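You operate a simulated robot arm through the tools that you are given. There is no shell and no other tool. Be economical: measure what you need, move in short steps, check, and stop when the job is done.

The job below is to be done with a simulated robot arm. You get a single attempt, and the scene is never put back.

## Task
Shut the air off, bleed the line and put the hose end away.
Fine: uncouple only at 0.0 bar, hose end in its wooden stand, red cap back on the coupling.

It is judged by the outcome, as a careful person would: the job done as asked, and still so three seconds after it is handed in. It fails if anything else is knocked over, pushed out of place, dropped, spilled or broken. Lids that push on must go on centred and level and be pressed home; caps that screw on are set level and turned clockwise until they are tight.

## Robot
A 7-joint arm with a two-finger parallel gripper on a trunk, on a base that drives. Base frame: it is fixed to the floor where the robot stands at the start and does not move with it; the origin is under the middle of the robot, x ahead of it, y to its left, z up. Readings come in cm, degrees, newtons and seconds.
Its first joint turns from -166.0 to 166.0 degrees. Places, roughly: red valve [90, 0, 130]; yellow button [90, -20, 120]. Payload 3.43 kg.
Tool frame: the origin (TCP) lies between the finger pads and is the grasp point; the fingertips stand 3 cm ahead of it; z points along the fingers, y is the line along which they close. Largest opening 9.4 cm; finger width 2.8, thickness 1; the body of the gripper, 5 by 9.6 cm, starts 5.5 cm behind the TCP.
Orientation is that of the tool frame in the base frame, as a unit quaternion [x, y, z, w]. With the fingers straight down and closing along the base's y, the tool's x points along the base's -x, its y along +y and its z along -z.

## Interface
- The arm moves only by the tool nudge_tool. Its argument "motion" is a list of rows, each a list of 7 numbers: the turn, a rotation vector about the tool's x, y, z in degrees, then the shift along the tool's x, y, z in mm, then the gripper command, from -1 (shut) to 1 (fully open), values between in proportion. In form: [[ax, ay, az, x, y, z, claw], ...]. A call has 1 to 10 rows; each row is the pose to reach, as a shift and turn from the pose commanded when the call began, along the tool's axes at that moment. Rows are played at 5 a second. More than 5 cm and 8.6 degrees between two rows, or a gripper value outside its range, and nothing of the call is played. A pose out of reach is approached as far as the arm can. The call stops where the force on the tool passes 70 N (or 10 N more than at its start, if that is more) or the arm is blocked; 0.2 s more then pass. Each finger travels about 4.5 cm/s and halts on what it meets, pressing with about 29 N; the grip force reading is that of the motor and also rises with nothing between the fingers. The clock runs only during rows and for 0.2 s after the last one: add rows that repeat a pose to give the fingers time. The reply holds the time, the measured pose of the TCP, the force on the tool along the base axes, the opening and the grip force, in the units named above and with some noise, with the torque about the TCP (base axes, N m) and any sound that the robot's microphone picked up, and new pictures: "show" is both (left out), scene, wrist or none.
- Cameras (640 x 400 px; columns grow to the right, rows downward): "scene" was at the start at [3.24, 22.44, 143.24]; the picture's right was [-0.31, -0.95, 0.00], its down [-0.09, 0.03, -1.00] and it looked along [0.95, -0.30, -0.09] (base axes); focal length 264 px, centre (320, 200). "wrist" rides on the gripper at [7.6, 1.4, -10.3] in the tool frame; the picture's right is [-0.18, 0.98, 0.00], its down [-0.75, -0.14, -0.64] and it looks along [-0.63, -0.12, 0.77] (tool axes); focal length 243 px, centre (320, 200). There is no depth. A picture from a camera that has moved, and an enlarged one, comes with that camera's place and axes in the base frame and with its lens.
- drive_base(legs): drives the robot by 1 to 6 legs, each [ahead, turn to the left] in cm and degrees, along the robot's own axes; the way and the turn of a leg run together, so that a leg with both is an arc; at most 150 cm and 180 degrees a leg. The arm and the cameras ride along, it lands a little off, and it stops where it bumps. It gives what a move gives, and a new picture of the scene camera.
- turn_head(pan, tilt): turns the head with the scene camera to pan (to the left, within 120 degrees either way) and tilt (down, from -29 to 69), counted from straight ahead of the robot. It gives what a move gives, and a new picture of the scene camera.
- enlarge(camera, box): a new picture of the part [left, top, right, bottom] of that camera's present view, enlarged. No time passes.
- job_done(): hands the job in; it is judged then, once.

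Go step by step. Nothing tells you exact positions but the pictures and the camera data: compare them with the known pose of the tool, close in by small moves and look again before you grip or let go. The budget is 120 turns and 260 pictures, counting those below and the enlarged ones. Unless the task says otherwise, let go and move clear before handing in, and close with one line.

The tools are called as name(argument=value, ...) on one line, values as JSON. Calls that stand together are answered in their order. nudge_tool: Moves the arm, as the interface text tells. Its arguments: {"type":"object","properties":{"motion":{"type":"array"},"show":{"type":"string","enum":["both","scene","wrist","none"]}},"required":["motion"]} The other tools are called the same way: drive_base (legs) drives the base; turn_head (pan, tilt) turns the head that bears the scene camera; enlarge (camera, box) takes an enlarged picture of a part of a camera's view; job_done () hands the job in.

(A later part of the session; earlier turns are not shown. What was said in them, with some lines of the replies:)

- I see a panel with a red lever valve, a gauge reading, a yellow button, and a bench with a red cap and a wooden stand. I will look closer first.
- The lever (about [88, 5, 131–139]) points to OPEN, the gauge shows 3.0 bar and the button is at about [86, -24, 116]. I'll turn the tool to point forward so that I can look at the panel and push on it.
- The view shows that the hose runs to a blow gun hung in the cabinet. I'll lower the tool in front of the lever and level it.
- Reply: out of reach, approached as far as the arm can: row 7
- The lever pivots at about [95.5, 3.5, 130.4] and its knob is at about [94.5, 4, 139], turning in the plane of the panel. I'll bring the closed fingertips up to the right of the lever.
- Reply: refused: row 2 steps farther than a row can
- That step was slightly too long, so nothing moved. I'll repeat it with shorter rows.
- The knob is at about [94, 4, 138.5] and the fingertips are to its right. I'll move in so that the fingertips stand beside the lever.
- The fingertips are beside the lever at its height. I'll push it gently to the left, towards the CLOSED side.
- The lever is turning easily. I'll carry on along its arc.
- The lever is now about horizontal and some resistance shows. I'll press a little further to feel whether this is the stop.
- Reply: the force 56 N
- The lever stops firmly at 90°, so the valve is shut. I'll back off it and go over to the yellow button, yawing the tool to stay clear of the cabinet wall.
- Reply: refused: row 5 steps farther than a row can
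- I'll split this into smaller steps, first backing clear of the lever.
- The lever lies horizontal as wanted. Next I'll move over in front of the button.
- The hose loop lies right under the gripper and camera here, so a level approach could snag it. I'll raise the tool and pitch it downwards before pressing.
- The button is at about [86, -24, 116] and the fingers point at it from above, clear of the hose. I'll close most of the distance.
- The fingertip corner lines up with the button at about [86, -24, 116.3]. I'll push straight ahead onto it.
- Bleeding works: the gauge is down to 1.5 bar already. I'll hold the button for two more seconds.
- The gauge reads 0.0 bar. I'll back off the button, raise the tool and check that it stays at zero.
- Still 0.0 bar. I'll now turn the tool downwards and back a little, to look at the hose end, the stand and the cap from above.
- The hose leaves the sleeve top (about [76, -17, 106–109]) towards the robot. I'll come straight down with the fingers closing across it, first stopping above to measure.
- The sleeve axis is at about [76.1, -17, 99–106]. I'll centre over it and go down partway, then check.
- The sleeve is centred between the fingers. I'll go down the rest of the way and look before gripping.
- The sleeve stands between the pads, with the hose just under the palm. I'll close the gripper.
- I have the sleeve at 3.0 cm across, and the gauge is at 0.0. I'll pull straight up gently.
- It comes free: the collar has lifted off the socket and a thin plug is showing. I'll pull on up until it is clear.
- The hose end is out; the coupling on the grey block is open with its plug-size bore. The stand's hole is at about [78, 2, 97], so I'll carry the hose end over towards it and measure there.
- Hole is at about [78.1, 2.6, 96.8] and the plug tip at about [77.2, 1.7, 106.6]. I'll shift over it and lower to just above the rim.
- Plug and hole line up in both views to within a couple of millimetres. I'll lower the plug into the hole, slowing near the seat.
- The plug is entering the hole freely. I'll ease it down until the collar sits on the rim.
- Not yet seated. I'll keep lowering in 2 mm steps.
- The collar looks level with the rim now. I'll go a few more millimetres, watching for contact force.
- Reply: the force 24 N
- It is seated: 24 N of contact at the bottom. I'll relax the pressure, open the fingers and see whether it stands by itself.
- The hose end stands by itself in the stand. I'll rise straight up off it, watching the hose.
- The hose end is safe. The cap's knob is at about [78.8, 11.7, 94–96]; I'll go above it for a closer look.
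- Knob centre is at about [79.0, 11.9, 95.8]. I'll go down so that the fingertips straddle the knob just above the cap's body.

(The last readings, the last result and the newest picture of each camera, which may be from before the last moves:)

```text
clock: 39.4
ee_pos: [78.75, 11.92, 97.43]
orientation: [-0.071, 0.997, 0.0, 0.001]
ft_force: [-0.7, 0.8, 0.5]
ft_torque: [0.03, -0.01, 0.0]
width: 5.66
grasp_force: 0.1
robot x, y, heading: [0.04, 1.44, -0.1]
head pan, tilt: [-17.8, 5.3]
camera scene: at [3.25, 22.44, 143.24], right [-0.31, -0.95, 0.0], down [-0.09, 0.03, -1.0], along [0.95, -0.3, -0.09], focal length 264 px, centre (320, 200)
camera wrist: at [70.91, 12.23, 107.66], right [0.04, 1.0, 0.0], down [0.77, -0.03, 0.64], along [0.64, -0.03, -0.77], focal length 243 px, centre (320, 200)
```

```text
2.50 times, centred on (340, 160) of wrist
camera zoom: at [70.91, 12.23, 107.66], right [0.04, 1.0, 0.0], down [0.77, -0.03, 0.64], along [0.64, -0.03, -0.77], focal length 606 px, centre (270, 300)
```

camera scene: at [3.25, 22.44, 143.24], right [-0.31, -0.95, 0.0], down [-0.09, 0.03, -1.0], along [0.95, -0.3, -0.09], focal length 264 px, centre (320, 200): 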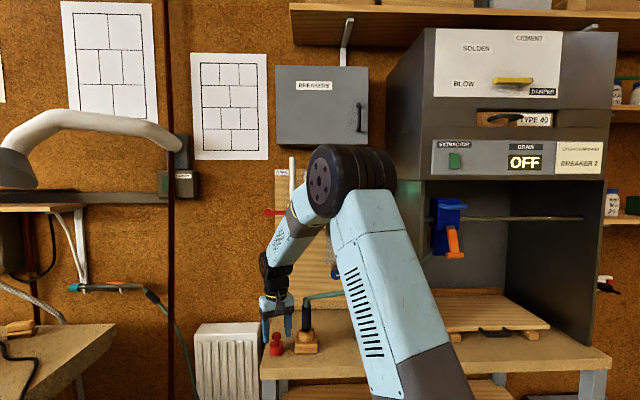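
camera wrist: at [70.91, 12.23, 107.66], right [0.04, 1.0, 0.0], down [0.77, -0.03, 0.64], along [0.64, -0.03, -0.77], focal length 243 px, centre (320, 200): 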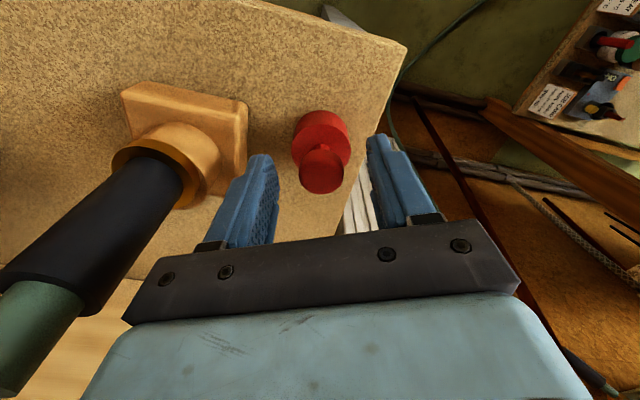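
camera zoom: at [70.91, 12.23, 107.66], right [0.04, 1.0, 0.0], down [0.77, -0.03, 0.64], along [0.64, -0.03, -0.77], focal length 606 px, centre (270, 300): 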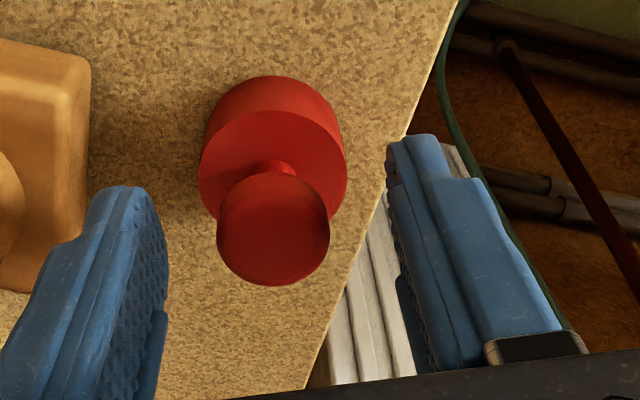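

The knob is centred between the fingers at [78.8, 11.9]. I'll go down another centimetre and close.

nudge_tool(motion=[[0, 0, 0, 0, 0, 5, 0.2], [0, 0, 0, 0, 0, 10, 0.2], [0, 0, 0, 0, 0, 10, -0.3], [0, 0, 0, 0, 0, 10, -0.7], [0, 0, 0, 0, 0, 10, -1], [0, 0, 0, 0, 0, 10, -1], [0, 0, 0, 0, 0, 10, -1]])

enlarge(camera="scene", box=[245, 280, 325, 360])

enlarge(camera="wrist", box=[240, 80, 440, 240])

```text
clock: 41.0
ee_pos: [78.75, 11.9, 96.49]
orientation: [-0.072, 0.997, 0.0, 0.001]
ft_force: [0.1, -0.3, -1.6]
ft_torque: [-0.01, 0.02, 0.0]
width: 2.55
grasp_force: 28.9
robot x, y, heading: [0.2, 1.86, -0.3]
head pan, tilt: [-17.8, 5.3]
camera scene: at [3.27, 22.44, 143.24], right [-0.31, -0.95, 0.0], down [-0.09, 0.03, -1.0], along [0.95, -0.3, -0.09], focal length 264 px, centre (320, 200)
camera wrist: at [70.96, 12.35, 106.69], right [0.04, 1.0, 0.0], down [0.77, -0.03, 0.64], along [0.64, -0.03, -0.77], focal length 243 px, centre (320, 200)
```

scene: 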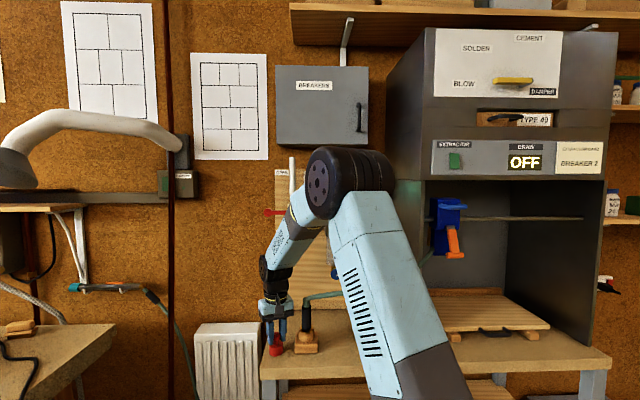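
wrist: 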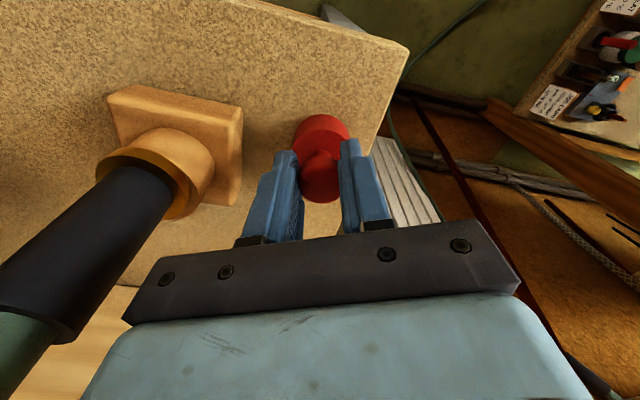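

```text
5.00 times, centred on (285, 320) of scene
camera zoom: at [3.27, 22.44, 143.24], right [-0.31, -0.95, 0.0], down [-0.09, 0.03, -1.0], along [0.95, -0.3, -0.09], focal length 1320 px, centre (495, -400)
```

zoom: 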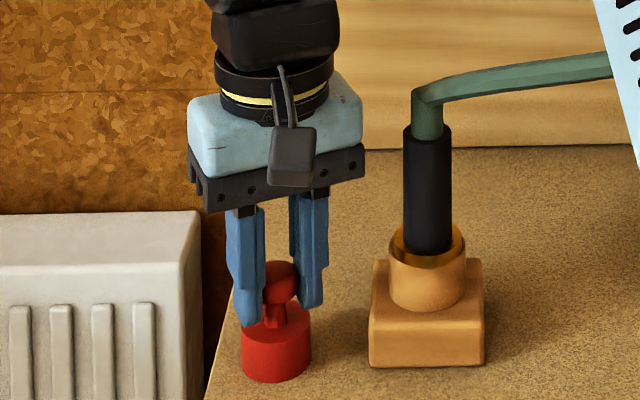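

```text
2.50 times, centred on (340, 160) of wrist
camera zoom: at [70.96, 12.35, 106.69], right [0.04, 1.0, 0.0], down [0.77, -0.03, 0.64], along [0.64, -0.03, -0.77], focal length 606 px, centre (270, 300)
```

zoom: 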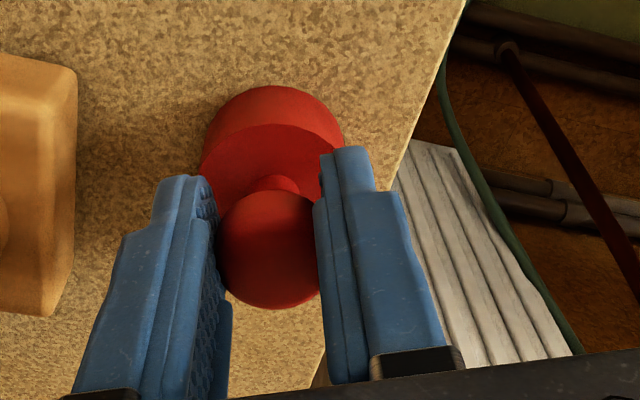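

The knob is gripped (2.55 cm). I'll lift the cap straight up, high enough to pass over the hose.

nudge_tool(motion=[[0, 0, 0, 0, 0, -10, -1], [0, 0, 0, 0, 0, -40, -1], [0, 0, 0, 0, 0, -80, -1], [0, 0, 0, 0, 0, -120, -1], [0, 0, 0, 0, 0, -160, -1], [0, 0, 0, 0, 0, -200, -1], [0, 0, 0, 0, 0, -240, -1], [0, 0, 0, 0, 0, -270, -1]])

enlarge(camera="scene", box=[250, 200, 410, 360])

```text
clock: 42.8
ee_pos: [78.72, 12.07, 123.52]
orientation: [-0.072, 0.997, 0.0, 0.001]
ft_force: [0.3, 0.0, 0.1]
ft_torque: [0.01, 0.02, 0.03]
width: 2.57
grasp_force: 29.4
robot x, y, heading: [0.39, 2.0, 0.1]
head pan, tilt: [-17.8, 5.3]
camera scene: at [3.27, 22.44, 143.24], right [-0.31, -0.95, 0.0], down [-0.09, 0.03, -1.0], along [0.95, -0.3, -0.09], focal length 264 px, centre (320, 200)
camera wrist: at [70.84, 12.44, 133.73], right [0.04, 1.0, 0.0], down [0.77, -0.03, 0.64], along [0.64, -0.03, -0.77], focal length 243 px, centre (320, 200)
```

scene: 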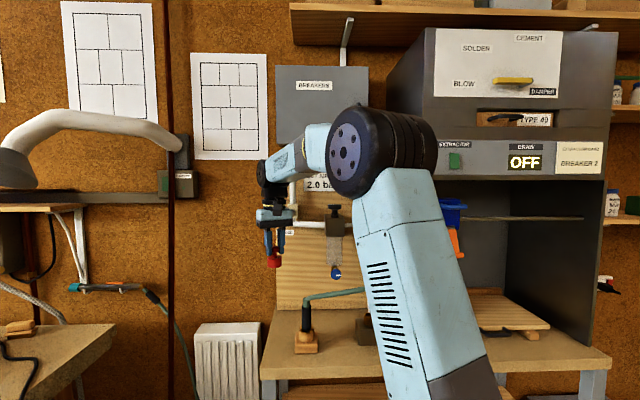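
wrist: 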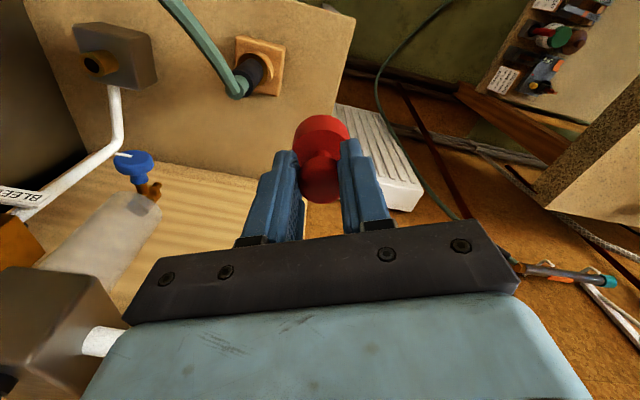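

```text
2.50 times, centred on (330, 280) of scene
camera zoom: at [3.27, 22.44, 143.24], right [-0.31, -0.95, 0.0], down [-0.09, 0.03, -1.0], along [0.95, -0.3, -0.09], focal length 660 px, centre (295, 0)
```

zoom: 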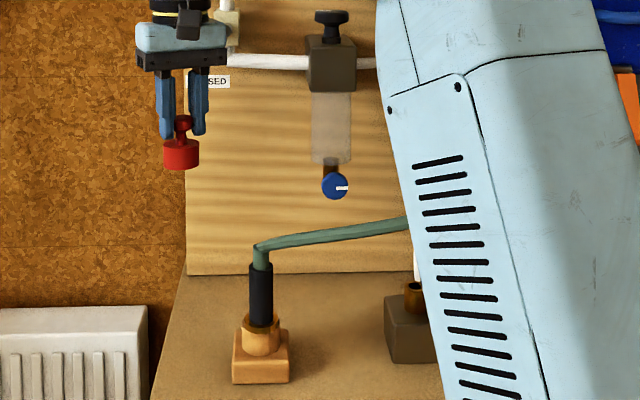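

The cap is in hand. I'll carry it above the hose to over the coupling and stop high to measure.

nudge_tool(motion=[[0, 0, 0, 30, -40, 0, -1], [0, 0, 0, 45, -85, 0, -1], [0, 0, 0, 50, -130, 0, -1], [0, 0, 0, 55, -175, 0, -1], [0, 0, 0, 60, -220, 0, -1], [0, 0, 0, 66, -268, 0, -1], [0, 0, 0, 66, -268, 10, -1]])

enlarge(camera="wrist", box=[220, 0, 420, 160])

enlarge(camera="scene", box=[290, 230, 410, 350])

```text
clock: 44.4
ee_pos: [75.92, -15.62, 122.58]
orientation: [-0.071, 0.997, 0.0, 0.0]
ft_force: [0.8, -0.2, -0.5]
ft_torque: [-0.03, 0.0, 0.01]
width: 2.56
grasp_force: 29.1
robot x, y, heading: [0.51, 1.74, 0.2]
head pan, tilt: [-17.8, 5.3]
camera scene: at [3.25, 22.45, 143.24], right [-0.31, -0.95, 0.0], down [-0.09, 0.03, -1.0], along [0.95, -0.3, -0.09], focal length 264 px, centre (320, 200)
camera wrist: at [68.13, -15.2, 132.8], right [0.04, 1.0, 0.0], down [0.77, -0.03, 0.64], along [0.64, -0.03, -0.77], focal length 243 px, centre (320, 200)
```

scene: 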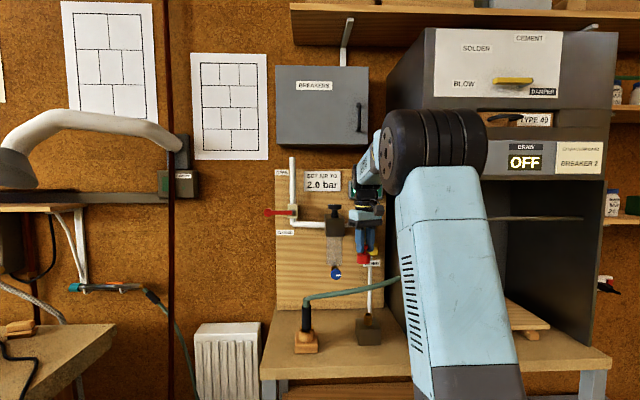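
wrist: 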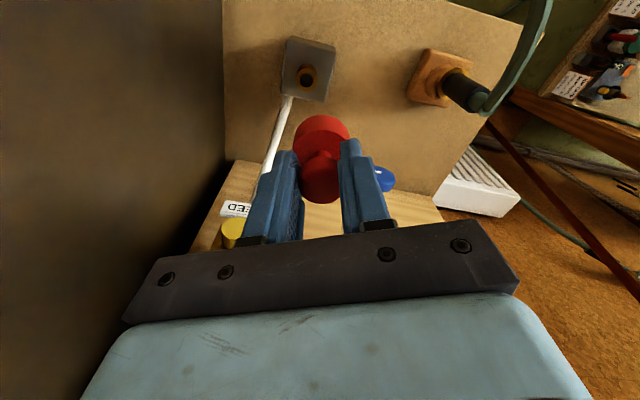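

```text
2.50 times, centred on (320, 80) of wrist
camera zoom: at [68.13, -15.2, 132.8], right [0.04, 1.0, 0.0], down [0.77, -0.03, 0.64], along [0.64, -0.03, -0.77], focal length 606 px, centre (320, 500)
```

zoom: 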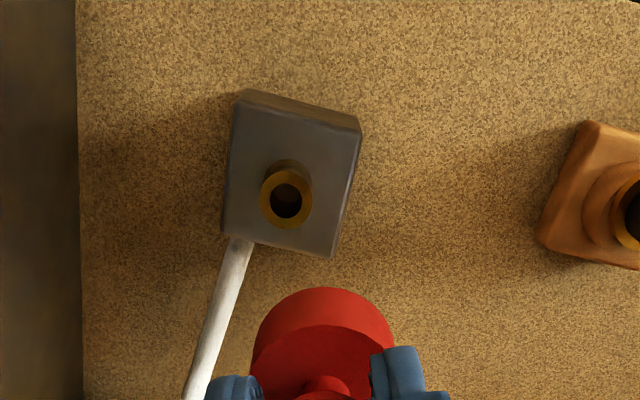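

```text
3.33 times, centred on (350, 290) of scene
camera zoom: at [3.25, 22.45, 143.24], right [-0.31, -0.95, 0.0], down [-0.09, 0.03, -1.0], along [0.95, -0.3, -0.09], focal length 880 px, centre (220, -100)
```

zoom: 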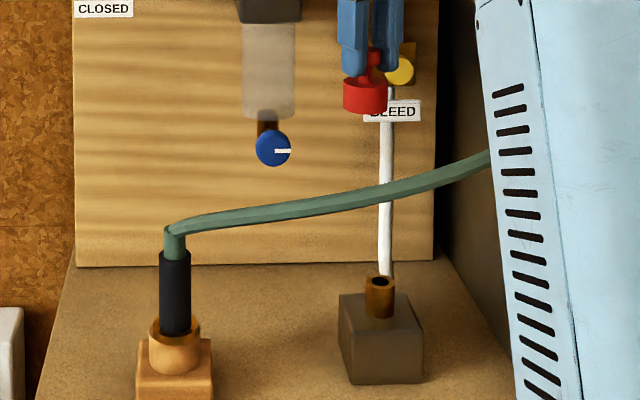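

The coupling's rim is centred at about [76.1, -17.3, 98]. I'll centre over it and turn the tool about the vertical so that the wrist camera stays away from the hose loop.

nudge_tool(motion=[[0, 0, 8, 0, -5, 0, -1], [0, 0, 16, 1, -10, 0, -1], [0, 0, 24, 1, -17, 0, -1], [0, 0, 32, 1, -17, 0, -1], [0, 0, 40, 1, -17, 0, -1], [0, 0, 48, 1, -17, 20, -1], [0, 0, 50, 1, -17, 50, -1], [0, 0, 50, 1, -17, 80, -1]])

enlarge(camera="wrist", box=[220, 0, 420, 160])

enlarge(camera="scene", box=[290, 230, 410, 350])

```text
clock: 46.2
ee_pos: [76.14, -17.17, 114.41]
orientation: [0.358, 0.934, 0.0, 0.001]
ft_force: [-0.2, 0.3, 0.8]
ft_torque: [0.02, -0.02, 0.03]
width: 2.58
grasp_force: 28.9
robot x, y, heading: [0.46, 1.78, 0.2]
head pan, tilt: [-17.8, 5.3]
camera scene: at [3.24, 22.44, 143.24], right [-0.31, -0.95, 0.0], down [-0.09, 0.03, -1.0], along [0.95, -0.3, -0.09], focal length 264 px, centre (320, 200)
camera wrist: at [71.24, -10.98, 124.66], right [0.79, 0.61, 0.0], down [0.47, -0.61, 0.64], along [0.39, -0.51, -0.77], focal length 243 px, centre (320, 200)
```

scene: 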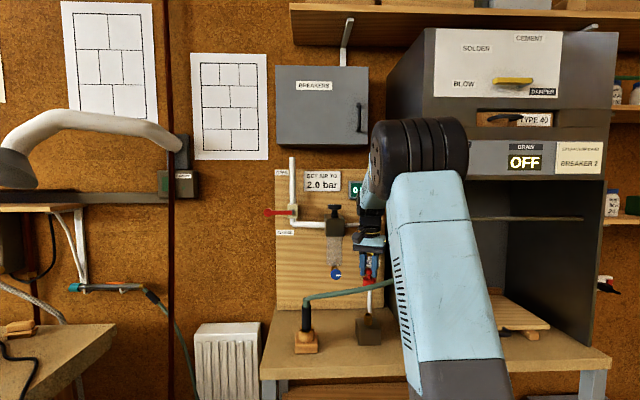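
wrist: 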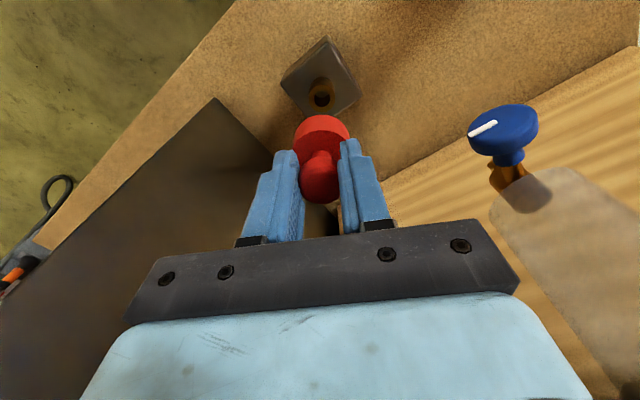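

```text
2.50 times, centred on (320, 80) of wrist
camera zoom: at [71.24, -10.98, 124.66], right [0.79, 0.61, 0.0], down [0.47, -0.61, 0.64], along [0.39, -0.51, -0.77], focal length 606 px, centre (320, 500)
```

zoom: 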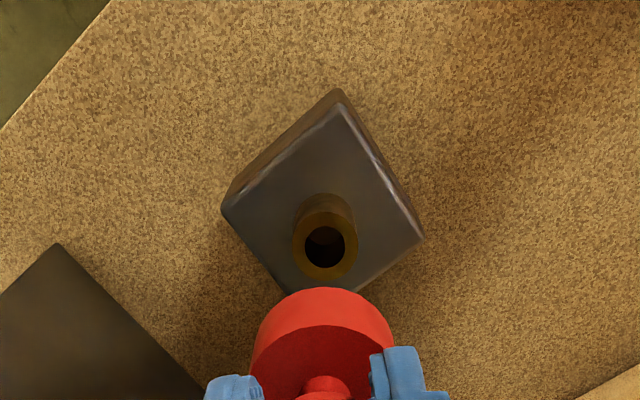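

```text
3.33 times, centred on (350, 290) of scene
camera zoom: at [3.24, 22.44, 143.24], right [-0.31, -0.95, 0.0], down [-0.09, 0.03, -1.0], along [0.95, -0.3, -0.09], focal length 880 px, centre (220, -100)
```

zoom: 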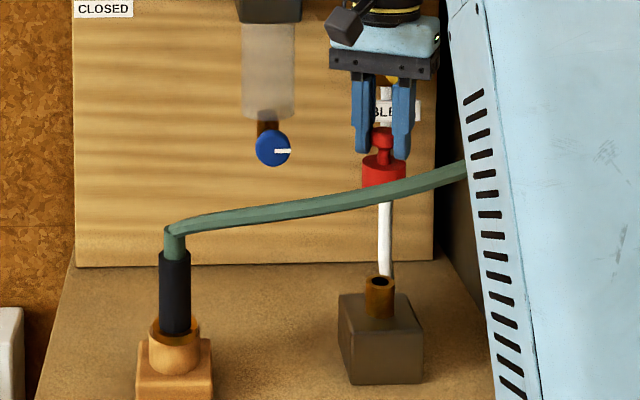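

The cap is nearly over the coupling; it needs about 3 mm more towards the panel. I'll correct this and go lower for a finer check.

nudge_tool(motion=[[0, 0, 0, -2.9, 1.3, 15, -1], [0, 0, 0, -2.9, 1.3, 30, -1], [0, 0, 0, -2.9, 1.3, 45, -1], [0, 0, 0, -2.9, 1.3, 45, -1]])

enlarge(camera="wrist", box=[240, 40, 400, 200])

enlarge(camera="scene", box=[330, 260, 400, 350])

```text
clock: 47.2
ee_pos: [76.49, -17.33, 109.97]
orientation: [0.357, 0.934, -0.001, 0.001]
ft_force: [0.0, -0.4, -0.4]
ft_torque: [-0.01, 0.01, -0.02]
width: 2.57
grasp_force: 29.0
robot x, y, heading: [0.56, 1.94, -0.0]
head pan, tilt: [-17.8, 5.3]
camera scene: at [3.26, 22.44, 143.24], right [-0.31, -0.95, 0.0], down [-0.09, 0.03, -1.0], along [0.95, -0.3, -0.09], focal length 264 px, centre (320, 200)
camera wrist: at [71.65, -11.1, 120.26], right [0.79, 0.61, 0.0], down [0.47, -0.61, 0.64], along [0.39, -0.51, -0.77], focal length 243 px, centre (320, 200)
```

scene: 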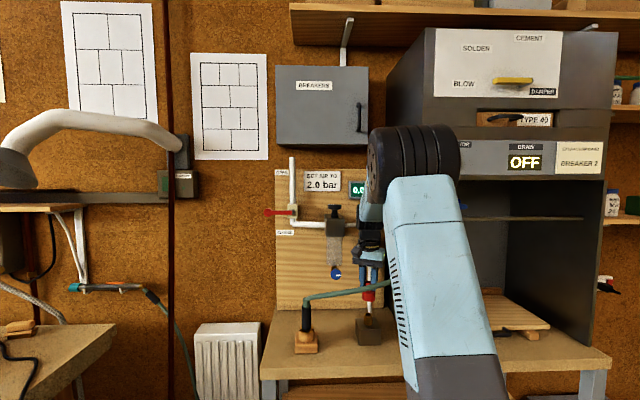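
wrist: 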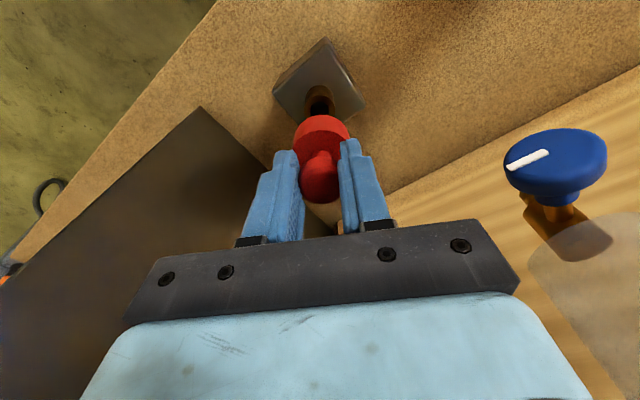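

```text
2.50 times, centred on (320, 120) of wrist
camera zoom: at [71.65, -11.1, 120.26], right [0.79, 0.61, 0.0], down [0.47, -0.61, 0.64], along [0.39, -0.51, -0.77], focal length 606 px, centre (320, 400)
```

zoom: 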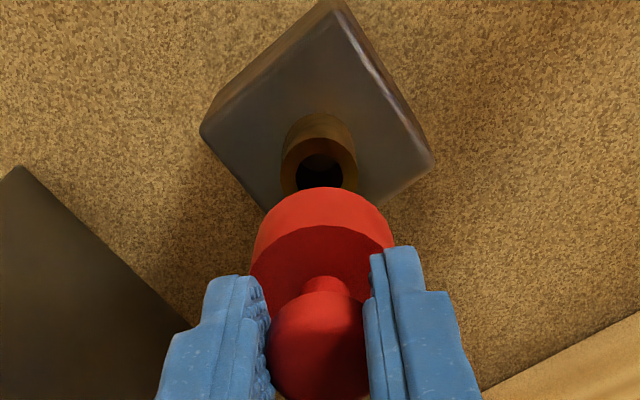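

```text
4.44 times, centred on (365, 305) of scene
camera zoom: at [3.26, 22.44, 143.24], right [-0.31, -0.95, 0.0], down [-0.09, 0.03, -1.0], along [0.95, -0.3, -0.09], focal length 1173 px, centre (120, -267)
```

zoom: 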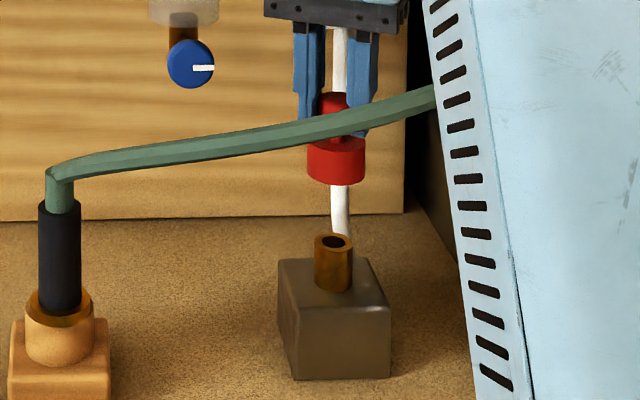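

Cap and coupling now line up in both views to about 1 mm. I'll lower to just above the rim and check once more.

nudge_tool(motion=[[0, 0, 0, 0, 0, 15, -1], [0, 0, 0, 0, 0, 30, -1], [0, 0, 0, 0, 0, 40, -1], [0, 0, 0, 0, 0, 40, -1]])

enlarge(camera="scene", box=[340, 260, 400, 350])

enlarge(camera="wrist", box=[240, 40, 400, 200])

```text
clock: 48.2
ee_pos: [76.46, -17.39, 105.85]
orientation: [0.356, 0.935, 0.0, 0.0]
ft_force: [-0.3, 0.6, -0.1]
ft_torque: [0.0, 0.0, 0.0]
width: 2.56
grasp_force: 29.4
robot x, y, heading: [0.03, 1.75, 0.1]
head pan, tilt: [-17.8, 5.3]
camera scene: at [3.26, 22.43, 143.24], right [-0.31, -0.95, 0.0], down [-0.09, 0.03, -1.0], along [0.95, -0.3, -0.09], focal length 264 px, centre (320, 200)
camera wrist: at [71.65, -11.09, 116.2], right [0.79, 0.61, 0.0], down [0.47, -0.61, 0.64], along [0.39, -0.51, -0.77], focal length 243 px, centre (320, 200)
```

scene: 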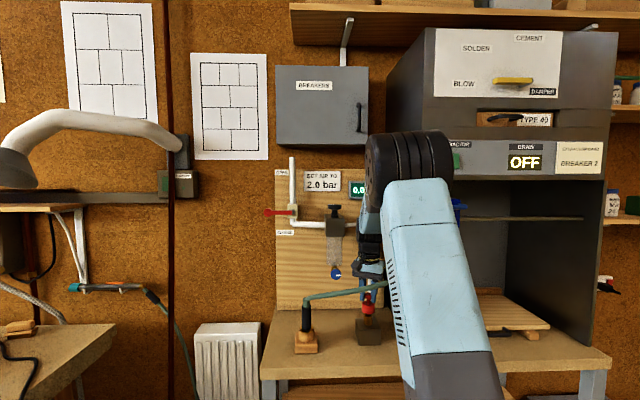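
wrist: 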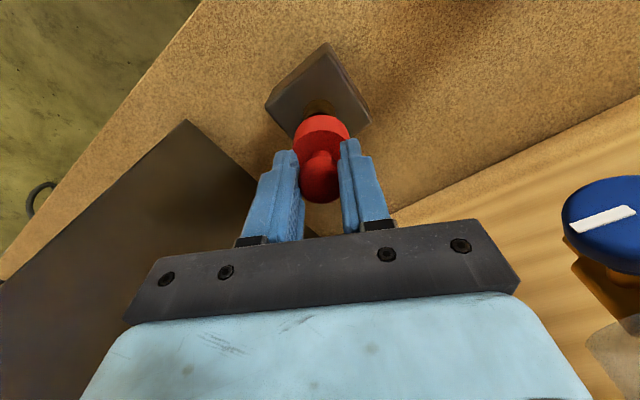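

```text
4.44 times, centred on (370, 305) of scene
camera zoom: at [3.26, 22.43, 143.24], right [-0.31, -0.95, 0.0], down [-0.09, 0.03, -1.0], along [0.95, -0.3, -0.09], focal length 1173 px, centre (98, -267)
```

zoom: 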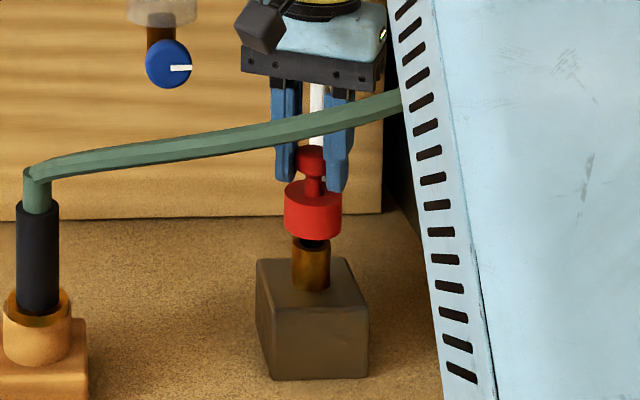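

```text
2.50 times, centred on (320, 120) of wrist
camera zoom: at [71.65, -11.09, 116.2], right [0.79, 0.61, 0.0], down [0.47, -0.61, 0.64], along [0.39, -0.51, -0.77], focal length 606 px, centre (320, 400)
```

zoom: 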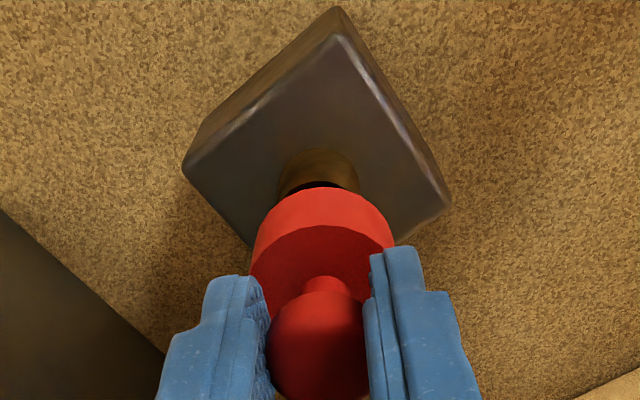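

Well aligned. I'll lower the cap on in small steps and watch the force.

nudge_tool(motion=[[0, 0, 0, 0, 0, 4, -1], [0, 0, 0, 0, 0, 8, -1], [0, 0, 0, 0, 0, 12, -1], [0, 0, 0, 0, 0, 15, -1], [0, 0, 0, 0, 0, 18, -1]], show="none")

enlarge(camera="scene", box=[340, 260, 400, 350])

```text
clock: 49.4
ee_pos: [76.49, -17.4, 104.42]
orientation: [0.357, 0.934, 0.0, 0.003]
ft_force: [10.6, -2.8, 37.5]
ft_torque: [-0.09, -0.21, 0.0]
width: 2.58
grasp_force: 29.1
robot x, y, heading: [0.49, 1.62, -0.1]
head pan, tilt: [-17.8, 5.3]
```

```text
4.44 times, centred on (370, 305) of scene
camera zoom: at [3.14, 22.46, 143.24], right [-0.31, -0.95, 0.0], down [-0.09, 0.03, -1.0], along [0.95, -0.3, -0.09], focal length 1173 px, centre (98, -267)
```

zoom: 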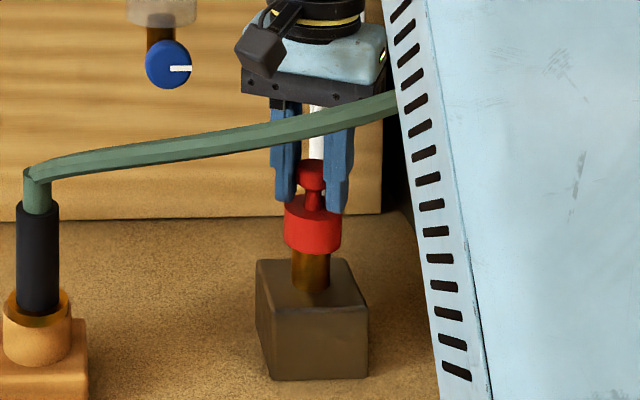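

Contact at the rim with 37 N, pressing mainly on the robot's side of the cap, so the cap sits a little too far ahead. I'll ease off, shift 2 mm back and try again.

nudge_tool(motion=[[0, 0, 0, 0, 0, -6, -1], [0, 0, 0, 1.5, -1.3, -6, -1], [0, 0, 0, 1.5, -1.3, -3, -1], [0, 0, 0, 1.5, -1.3, -1, -1], [0, 0, 0, 1.5, -1.3, 0, -1]], show="none")

enlarge(camera="wrist", box=[240, 40, 400, 200])

```text
clock: 50.6
ee_pos: [76.25, -17.28, 104.01]
orientation: [0.357, 0.934, 0.0, -0.001]
ft_force: [-0.5, 0.5, -0.2]
ft_torque: [0.02, 0.08, 0.02]
width: 2.6
grasp_force: 28.5
robot x, y, heading: [0.96, 1.61, -0.4]
head pan, tilt: [-17.8, 5.3]
```

```text
2.50 times, centred on (320, 120) of wrist
camera zoom: at [71.4, -11.09, 114.36], right [0.79, 0.61, 0.0], down [0.47, -0.61, 0.64], along [0.39, -0.51, -0.77], focal length 606 px, centre (320, 400)
```

zoom: 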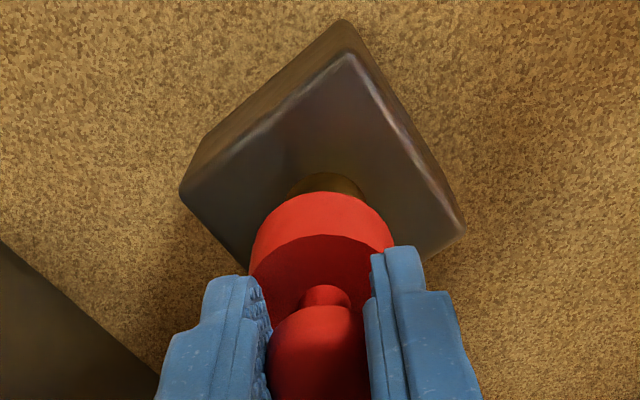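

It slipped over the rim: no force, and already lower. I'll keep going down.

nudge_tool(motion=[[0, 0, 0, 0, 0, 3, -1], [0, 0, 0, 0, 0, 6, -1], [0, 0, 0, 0, 0, 9, -1], [0, 0, 0, 0, 0, 12, -1]], show="none")

enlarge(camera="scene", box=[340, 260, 400, 350])

```text
clock: 51.6
ee_pos: [76.36, -17.31, 102.95]
orientation: [0.358, 0.934, 0.0, 0.0]
ft_force: [-4.7, 4.0, 1.7]
ft_torque: [0.22, 0.26, 0.01]
width: 2.6
grasp_force: 28.8
robot x, y, heading: [0.5, 1.96, 0.1]
head pan, tilt: [-17.8, 5.3]
```

```text
4.44 times, centred on (370, 305) of scene
camera zoom: at [3.22, 22.46, 143.24], right [-0.31, -0.95, 0.0], down [-0.09, 0.03, -1.0], along [0.95, -0.3, -0.09], focal length 1173 px, centre (98, -267)
```

zoom: 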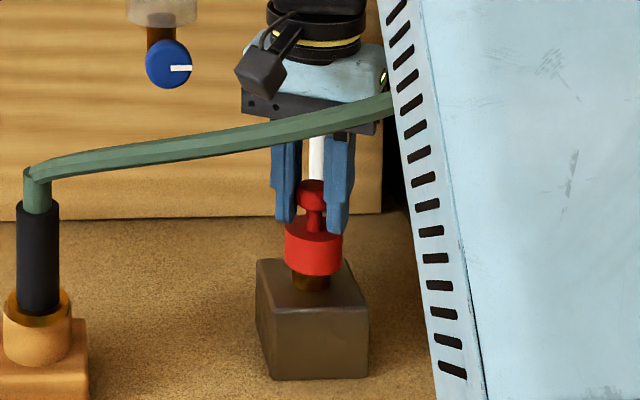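

The cap is sliding down over the coupling with a slight side load. I'll relieve that by 1 mm and go on until it bottoms.

nudge_tool(motion=[[0, 0, 0, 1, 0, 2, -1], [0, 0, 0, 1.2, 0, 5, -1], [0, 0, 0, 1.2, 0, 8, -1], [0, 0, 0, 1.2, 0, 11, -1], [0, 0, 0, 1.2, 0, 14, -1]], show="none")

enlarge(camera="scene", box=[340, 260, 400, 350])

```text
clock: 52.8
ee_pos: [76.21, -17.35, 101.87]
orientation: [0.357, 0.934, 0.0, 0.005]
ft_force: [7.3, -3.9, 47.0]
ft_torque: [-0.27, -0.29, 0.02]
width: 2.61
grasp_force: 29.1
robot x, y, heading: [0.41, 1.69, -0.1]
head pan, tilt: [-17.8, 5.3]
```

```text
4.44 times, centred on (370, 305) of scene
camera zoom: at [3.09, 22.46, 143.24], right [-0.31, -0.95, 0.0], down [-0.09, 0.03, -1.0], along [0.95, -0.3, -0.09], focal length 1173 px, centre (98, -267)
```

zoom: 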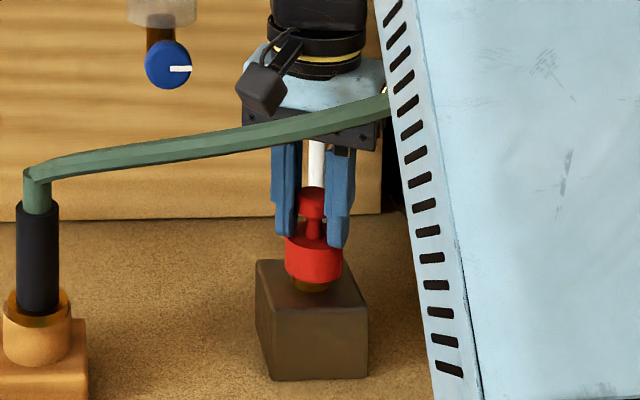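

The cap has gone 2.5 cm down over the coupling and now meets a firm stop at 47 N. I'll ease off, let go and look at how it sits.

nudge_tool(motion=[[0, 0, 0, 0, 0, -5, -1], [0, 0, 0, 0, 0, -5, -0.6], [0, 0, 0, 0, 0, -5, -0.3], [0, 0, 0, 0, 0, -5, 0.1], [0, 0, 0, 0, 0, -5, 0.1], [0, 0, 0, 0, 0, -25, 0.1], [0, 0, 0, 0, 0, -60, 0.1]])

enlarge(camera="scene", box=[340, 260, 400, 350])

enlarge(camera="wrist", box=[240, 40, 400, 200])

```text
clock: 54.4
ee_pos: [76.23, -17.35, 107.67]
orientation: [0.357, 0.934, 0.0, 0.0]
ft_force: [0.3, 0.0, -0.6]
ft_torque: [-0.01, 0.03, 0.0]
width: 5.17
grasp_force: 0.1
robot x, y, heading: [0.41, 1.93, 0.0]
head pan, tilt: [-17.8, 5.3]
camera scene: at [3.29, 22.43, 143.24], right [-0.31, -0.95, 0.0], down [-0.09, 0.03, -1.0], along [0.95, -0.3, -0.09], focal length 264 px, centre (320, 200)
camera wrist: at [71.39, -11.05, 117.78], right [0.79, 0.61, 0.0], down [0.47, -0.61, 0.64], along [0.39, -0.51, -0.77], focal length 243 px, centre (320, 200)
```

scene: 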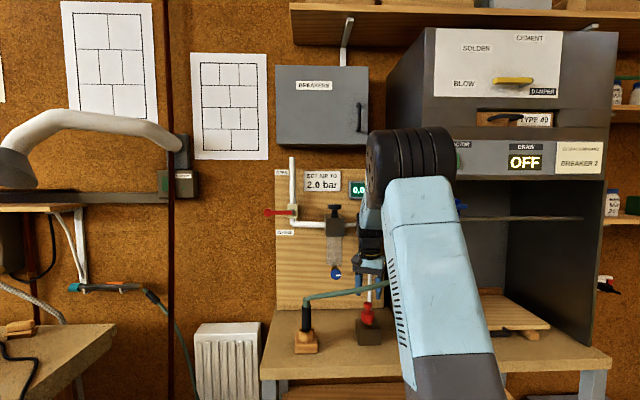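
wrist: 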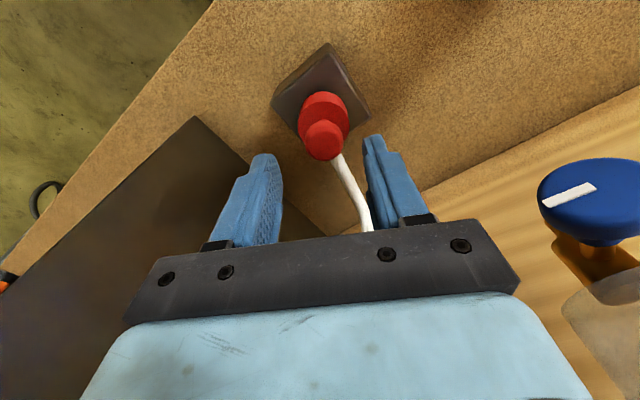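

```text
4.44 times, centred on (370, 305) of scene
camera zoom: at [3.29, 22.43, 143.24], right [-0.31, -0.95, 0.0], down [-0.09, 0.03, -1.0], along [0.95, -0.3, -0.09], focal length 1173 px, centre (98, -267)
```

zoom: 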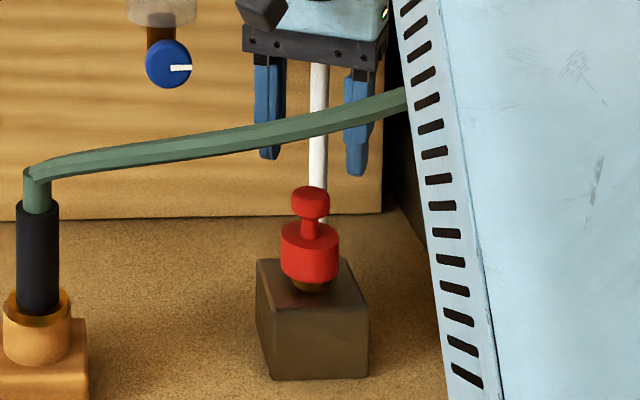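

```text
2.50 times, centred on (320, 120) of wrist
camera zoom: at [71.39, -11.05, 117.78], right [0.79, 0.61, 0.0], down [0.47, -0.61, 0.64], along [0.39, -0.51, -0.77], focal length 606 px, centre (320, 400)
```

zoom: 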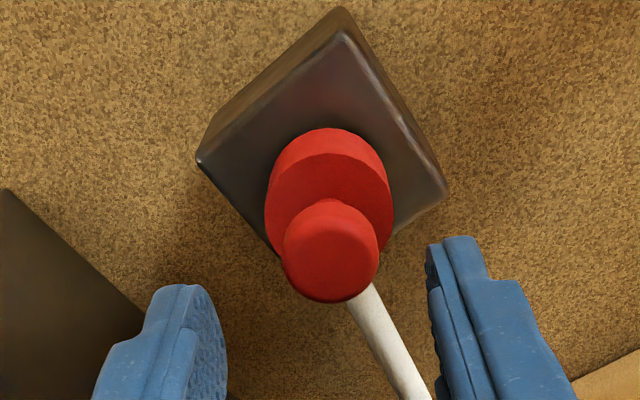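

The cap sits upright and centred. I'll close the fingers and press on the knob's top to make sure it is home.

nudge_tool(motion=[[0, 0, 0, 0, 1.5, 0, -1], [0, 0, 0, 0, 1.5, 0, -1], [0, 0, 0, 0, 1.5, 0, -1], [0, 0, 0, 0, 1.5, 15, -1], [0, 0, 0, 0, 1.5, 28, -1], [0, 0, 0, 0, 1.5, 32, -1], [0, 0, 0, 0, 1.5, 35, -1], [0, 0, 0, 0, 1.5, 38, -1], [0, 0, 0, 0, 1.5, 41, -1], [0, 0, 0, 0, 1.5, 43, -1]])

enlarge(camera="scene", box=[340, 260, 400, 350])

```text
clock: 55.9
ee_pos: [76.4, -17.3, 105.12]
orientation: [0.357, 0.934, 0.001, 0.008]
ft_force: [-6.4, 2.0, 18.3]
ft_torque: [0.13, 0.24, -0.01]
width: 0.02
grasp_force: 28.7
robot x, y, heading: [0.28, 1.58, 0.1]
head pan, tilt: [-17.8, 5.3]
stopped in row 7: the force on the tool passed its limit at 76 N (the readings are from after the stop); the commanded pose is now the measured one
camera scene: at [3.13, 22.45, 143.24], right [-0.31, -0.95, 0.0], down [-0.09, 0.03, -1.0], along [0.95, -0.3, -0.09], focal length 264 px, centre (320, 200)
camera wrist: at [71.39, -10.97, 115.33], right [0.79, 0.61, 0.01], down [0.46, -0.6, 0.65], along [0.4, -0.51, -0.76], focal length 243 px, centre (320, 200)
```

scene: 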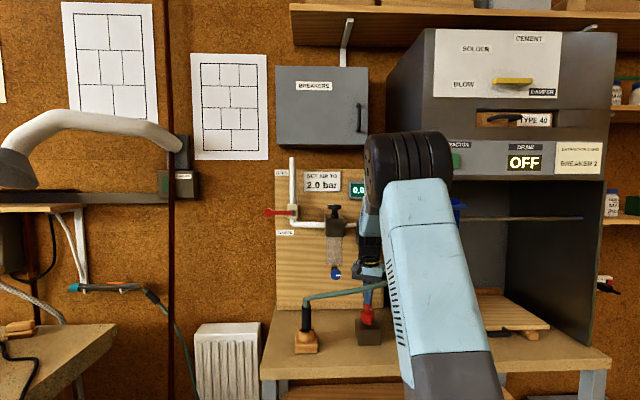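
wrist: 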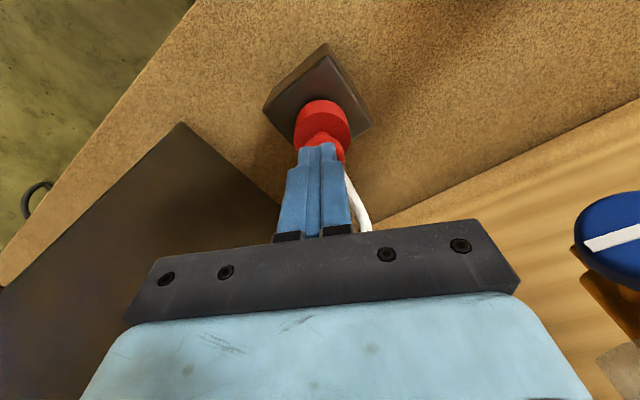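

```text
4.44 times, centred on (370, 305) of scene
camera zoom: at [3.13, 22.45, 143.24], right [-0.31, -0.95, 0.0], down [-0.09, 0.03, -1.0], along [0.95, -0.3, -0.09], focal length 1173 px, centre (98, -267)
```

zoom: 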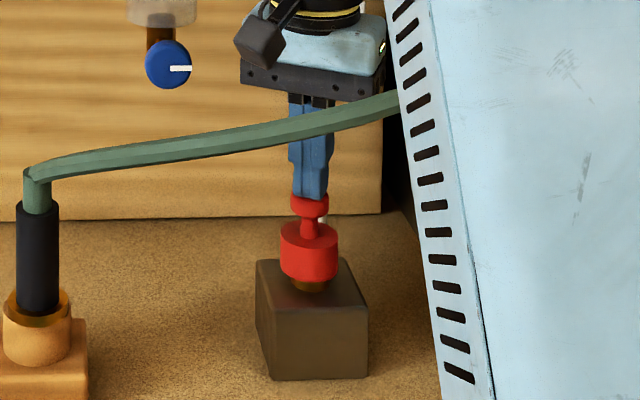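

I pressed on the knob with over 70 N and it did not move, so it seems home. I'll lift off and look closely at the cap.

nudge_tool(motion=[[0, 0, 0, 0, 0, -20, -1], [0, 0, 0, 0, 0, -50, -1]], show="none")

enlarge(camera="scene", box=[350, 292, 390, 347])

```text
clock: 56.5
ee_pos: [76.45, -17.33, 109.89]
orientation: [0.357, 0.934, -0.001, 0.007]
ft_force: [-0.6, 0.0, -1.1]
ft_torque: [0.0, 0.01, -0.03]
width: 0.0
grasp_force: 29.3
robot x, y, heading: [0.15, 1.9, -0.3]
head pan, tilt: [-17.8, 5.3]
```

```text
7.27 times, centred on (370, 320) of scene
camera zoom: at [3.28, 22.43, 143.24], right [-0.31, -0.95, 0.0], down [-0.09, 0.03, -1.0], along [0.95, -0.3, -0.09], focal length 1920 px, centre (-44, -669)
```

zoom: 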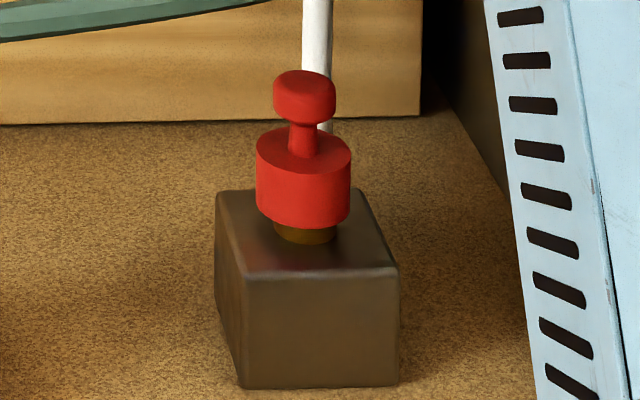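

The cap stands level with about its whole skirt over the coupling. I'll now raise the arm clear and check everything once more.

nudge_tool(motion=[[0, 0, 0, 0, 0, -45, -1], [0, 0, 0, 0, 0, -90, -1], [0, 0, 0, 0, 0, -135, -1], [0, 0, 0, 0, 0, -180, -1], [0, 0, 0, 0, 0, -225, -1], [0, 0, 0, 0, 0, -270, -1], [0, 0, 0, 30, -25, -290, -1], [0, 0, 0, 60, -50, -300, -1]])

enlarge(camera="scene", box=[250, 160, 410, 260])

enlarge(camera="scene", box=[250, 260, 410, 360])

```text
clock: 58.3
ee_pos: [68.06, -16.97, 140.13]
orientation: [0.357, 0.934, 0.001, 0.005]
ft_force: [1.1, 1.1, -0.4]
ft_torque: [0.02, 0.02, -0.05]
width: 0.04
grasp_force: 29.4
robot x, y, heading: [0.43, 1.43, -0.1]
head pan, tilt: [-17.8, 5.3]
camera scene: at [3.32, 22.43, 143.24], right [-0.31, -0.95, 0.0], down [-0.09, 0.03, -1.0], along [0.95, -0.3, -0.09], focal length 264 px, centre (320, 200)
camera wrist: at [63.15, -10.8, 150.22], right [0.79, 0.61, 0.01], down [0.46, -0.61, 0.65], along [0.4, -0.51, -0.76], focal length 243 px, centre (320, 200)
```

scene: 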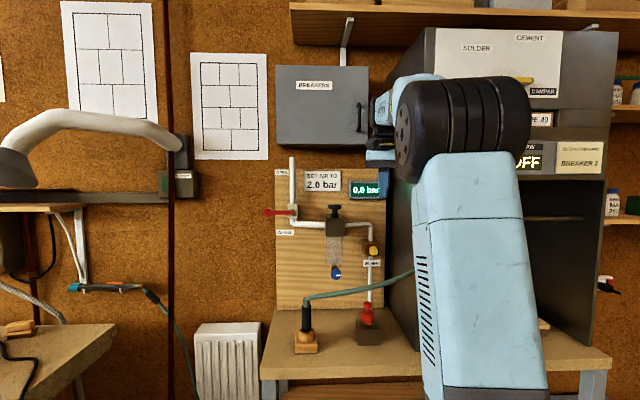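
wrist: 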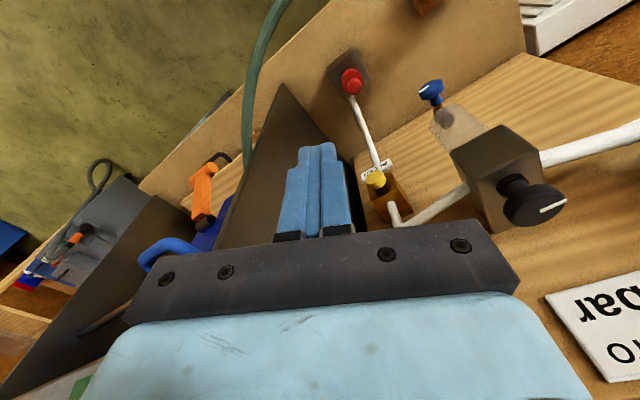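

```text
4.00 times, centred on (330, 210) of scene
camera zoom: at [3.32, 22.43, 143.24], right [-0.31, -0.95, 0.0], down [-0.09, 0.03, -1.0], along [0.95, -0.3, -0.09], focal length 1056 px, centre (280, 160)
```

zoom: 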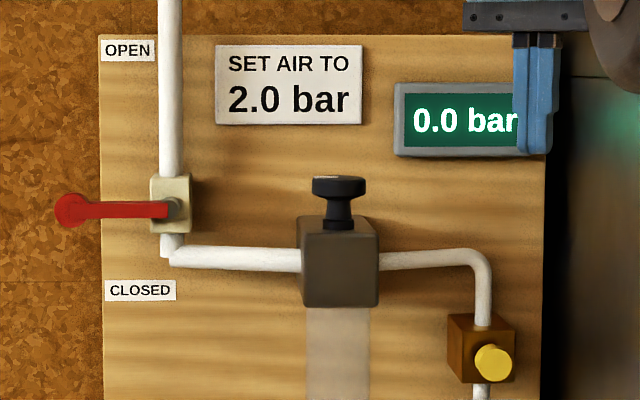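

```text
4.00 times, centred on (330, 310) of scene
camera zoom: at [3.32, 22.43, 143.24], right [-0.31, -0.95, 0.0], down [-0.09, 0.03, -1.0], along [0.95, -0.3, -0.09], focal length 1056 px, centre (280, -240)
```

zoom: 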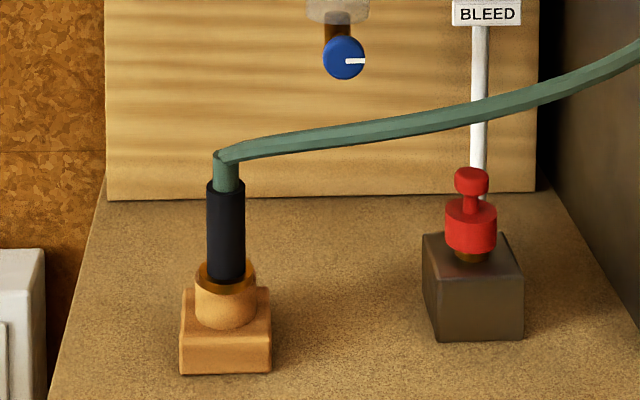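

The valve is shut, the gauge reads 0.0 bar, the hose end is in its stand, the red cap is on the coupling and the arm is clear. I'm handing the job in.

job_done()

```text
The job is handed in.
```

The air is shut off and the line was bled to 0.0 bar before I uncoupled. The hose end is in its wooden stand and the red cap is pressed home on the coupling.
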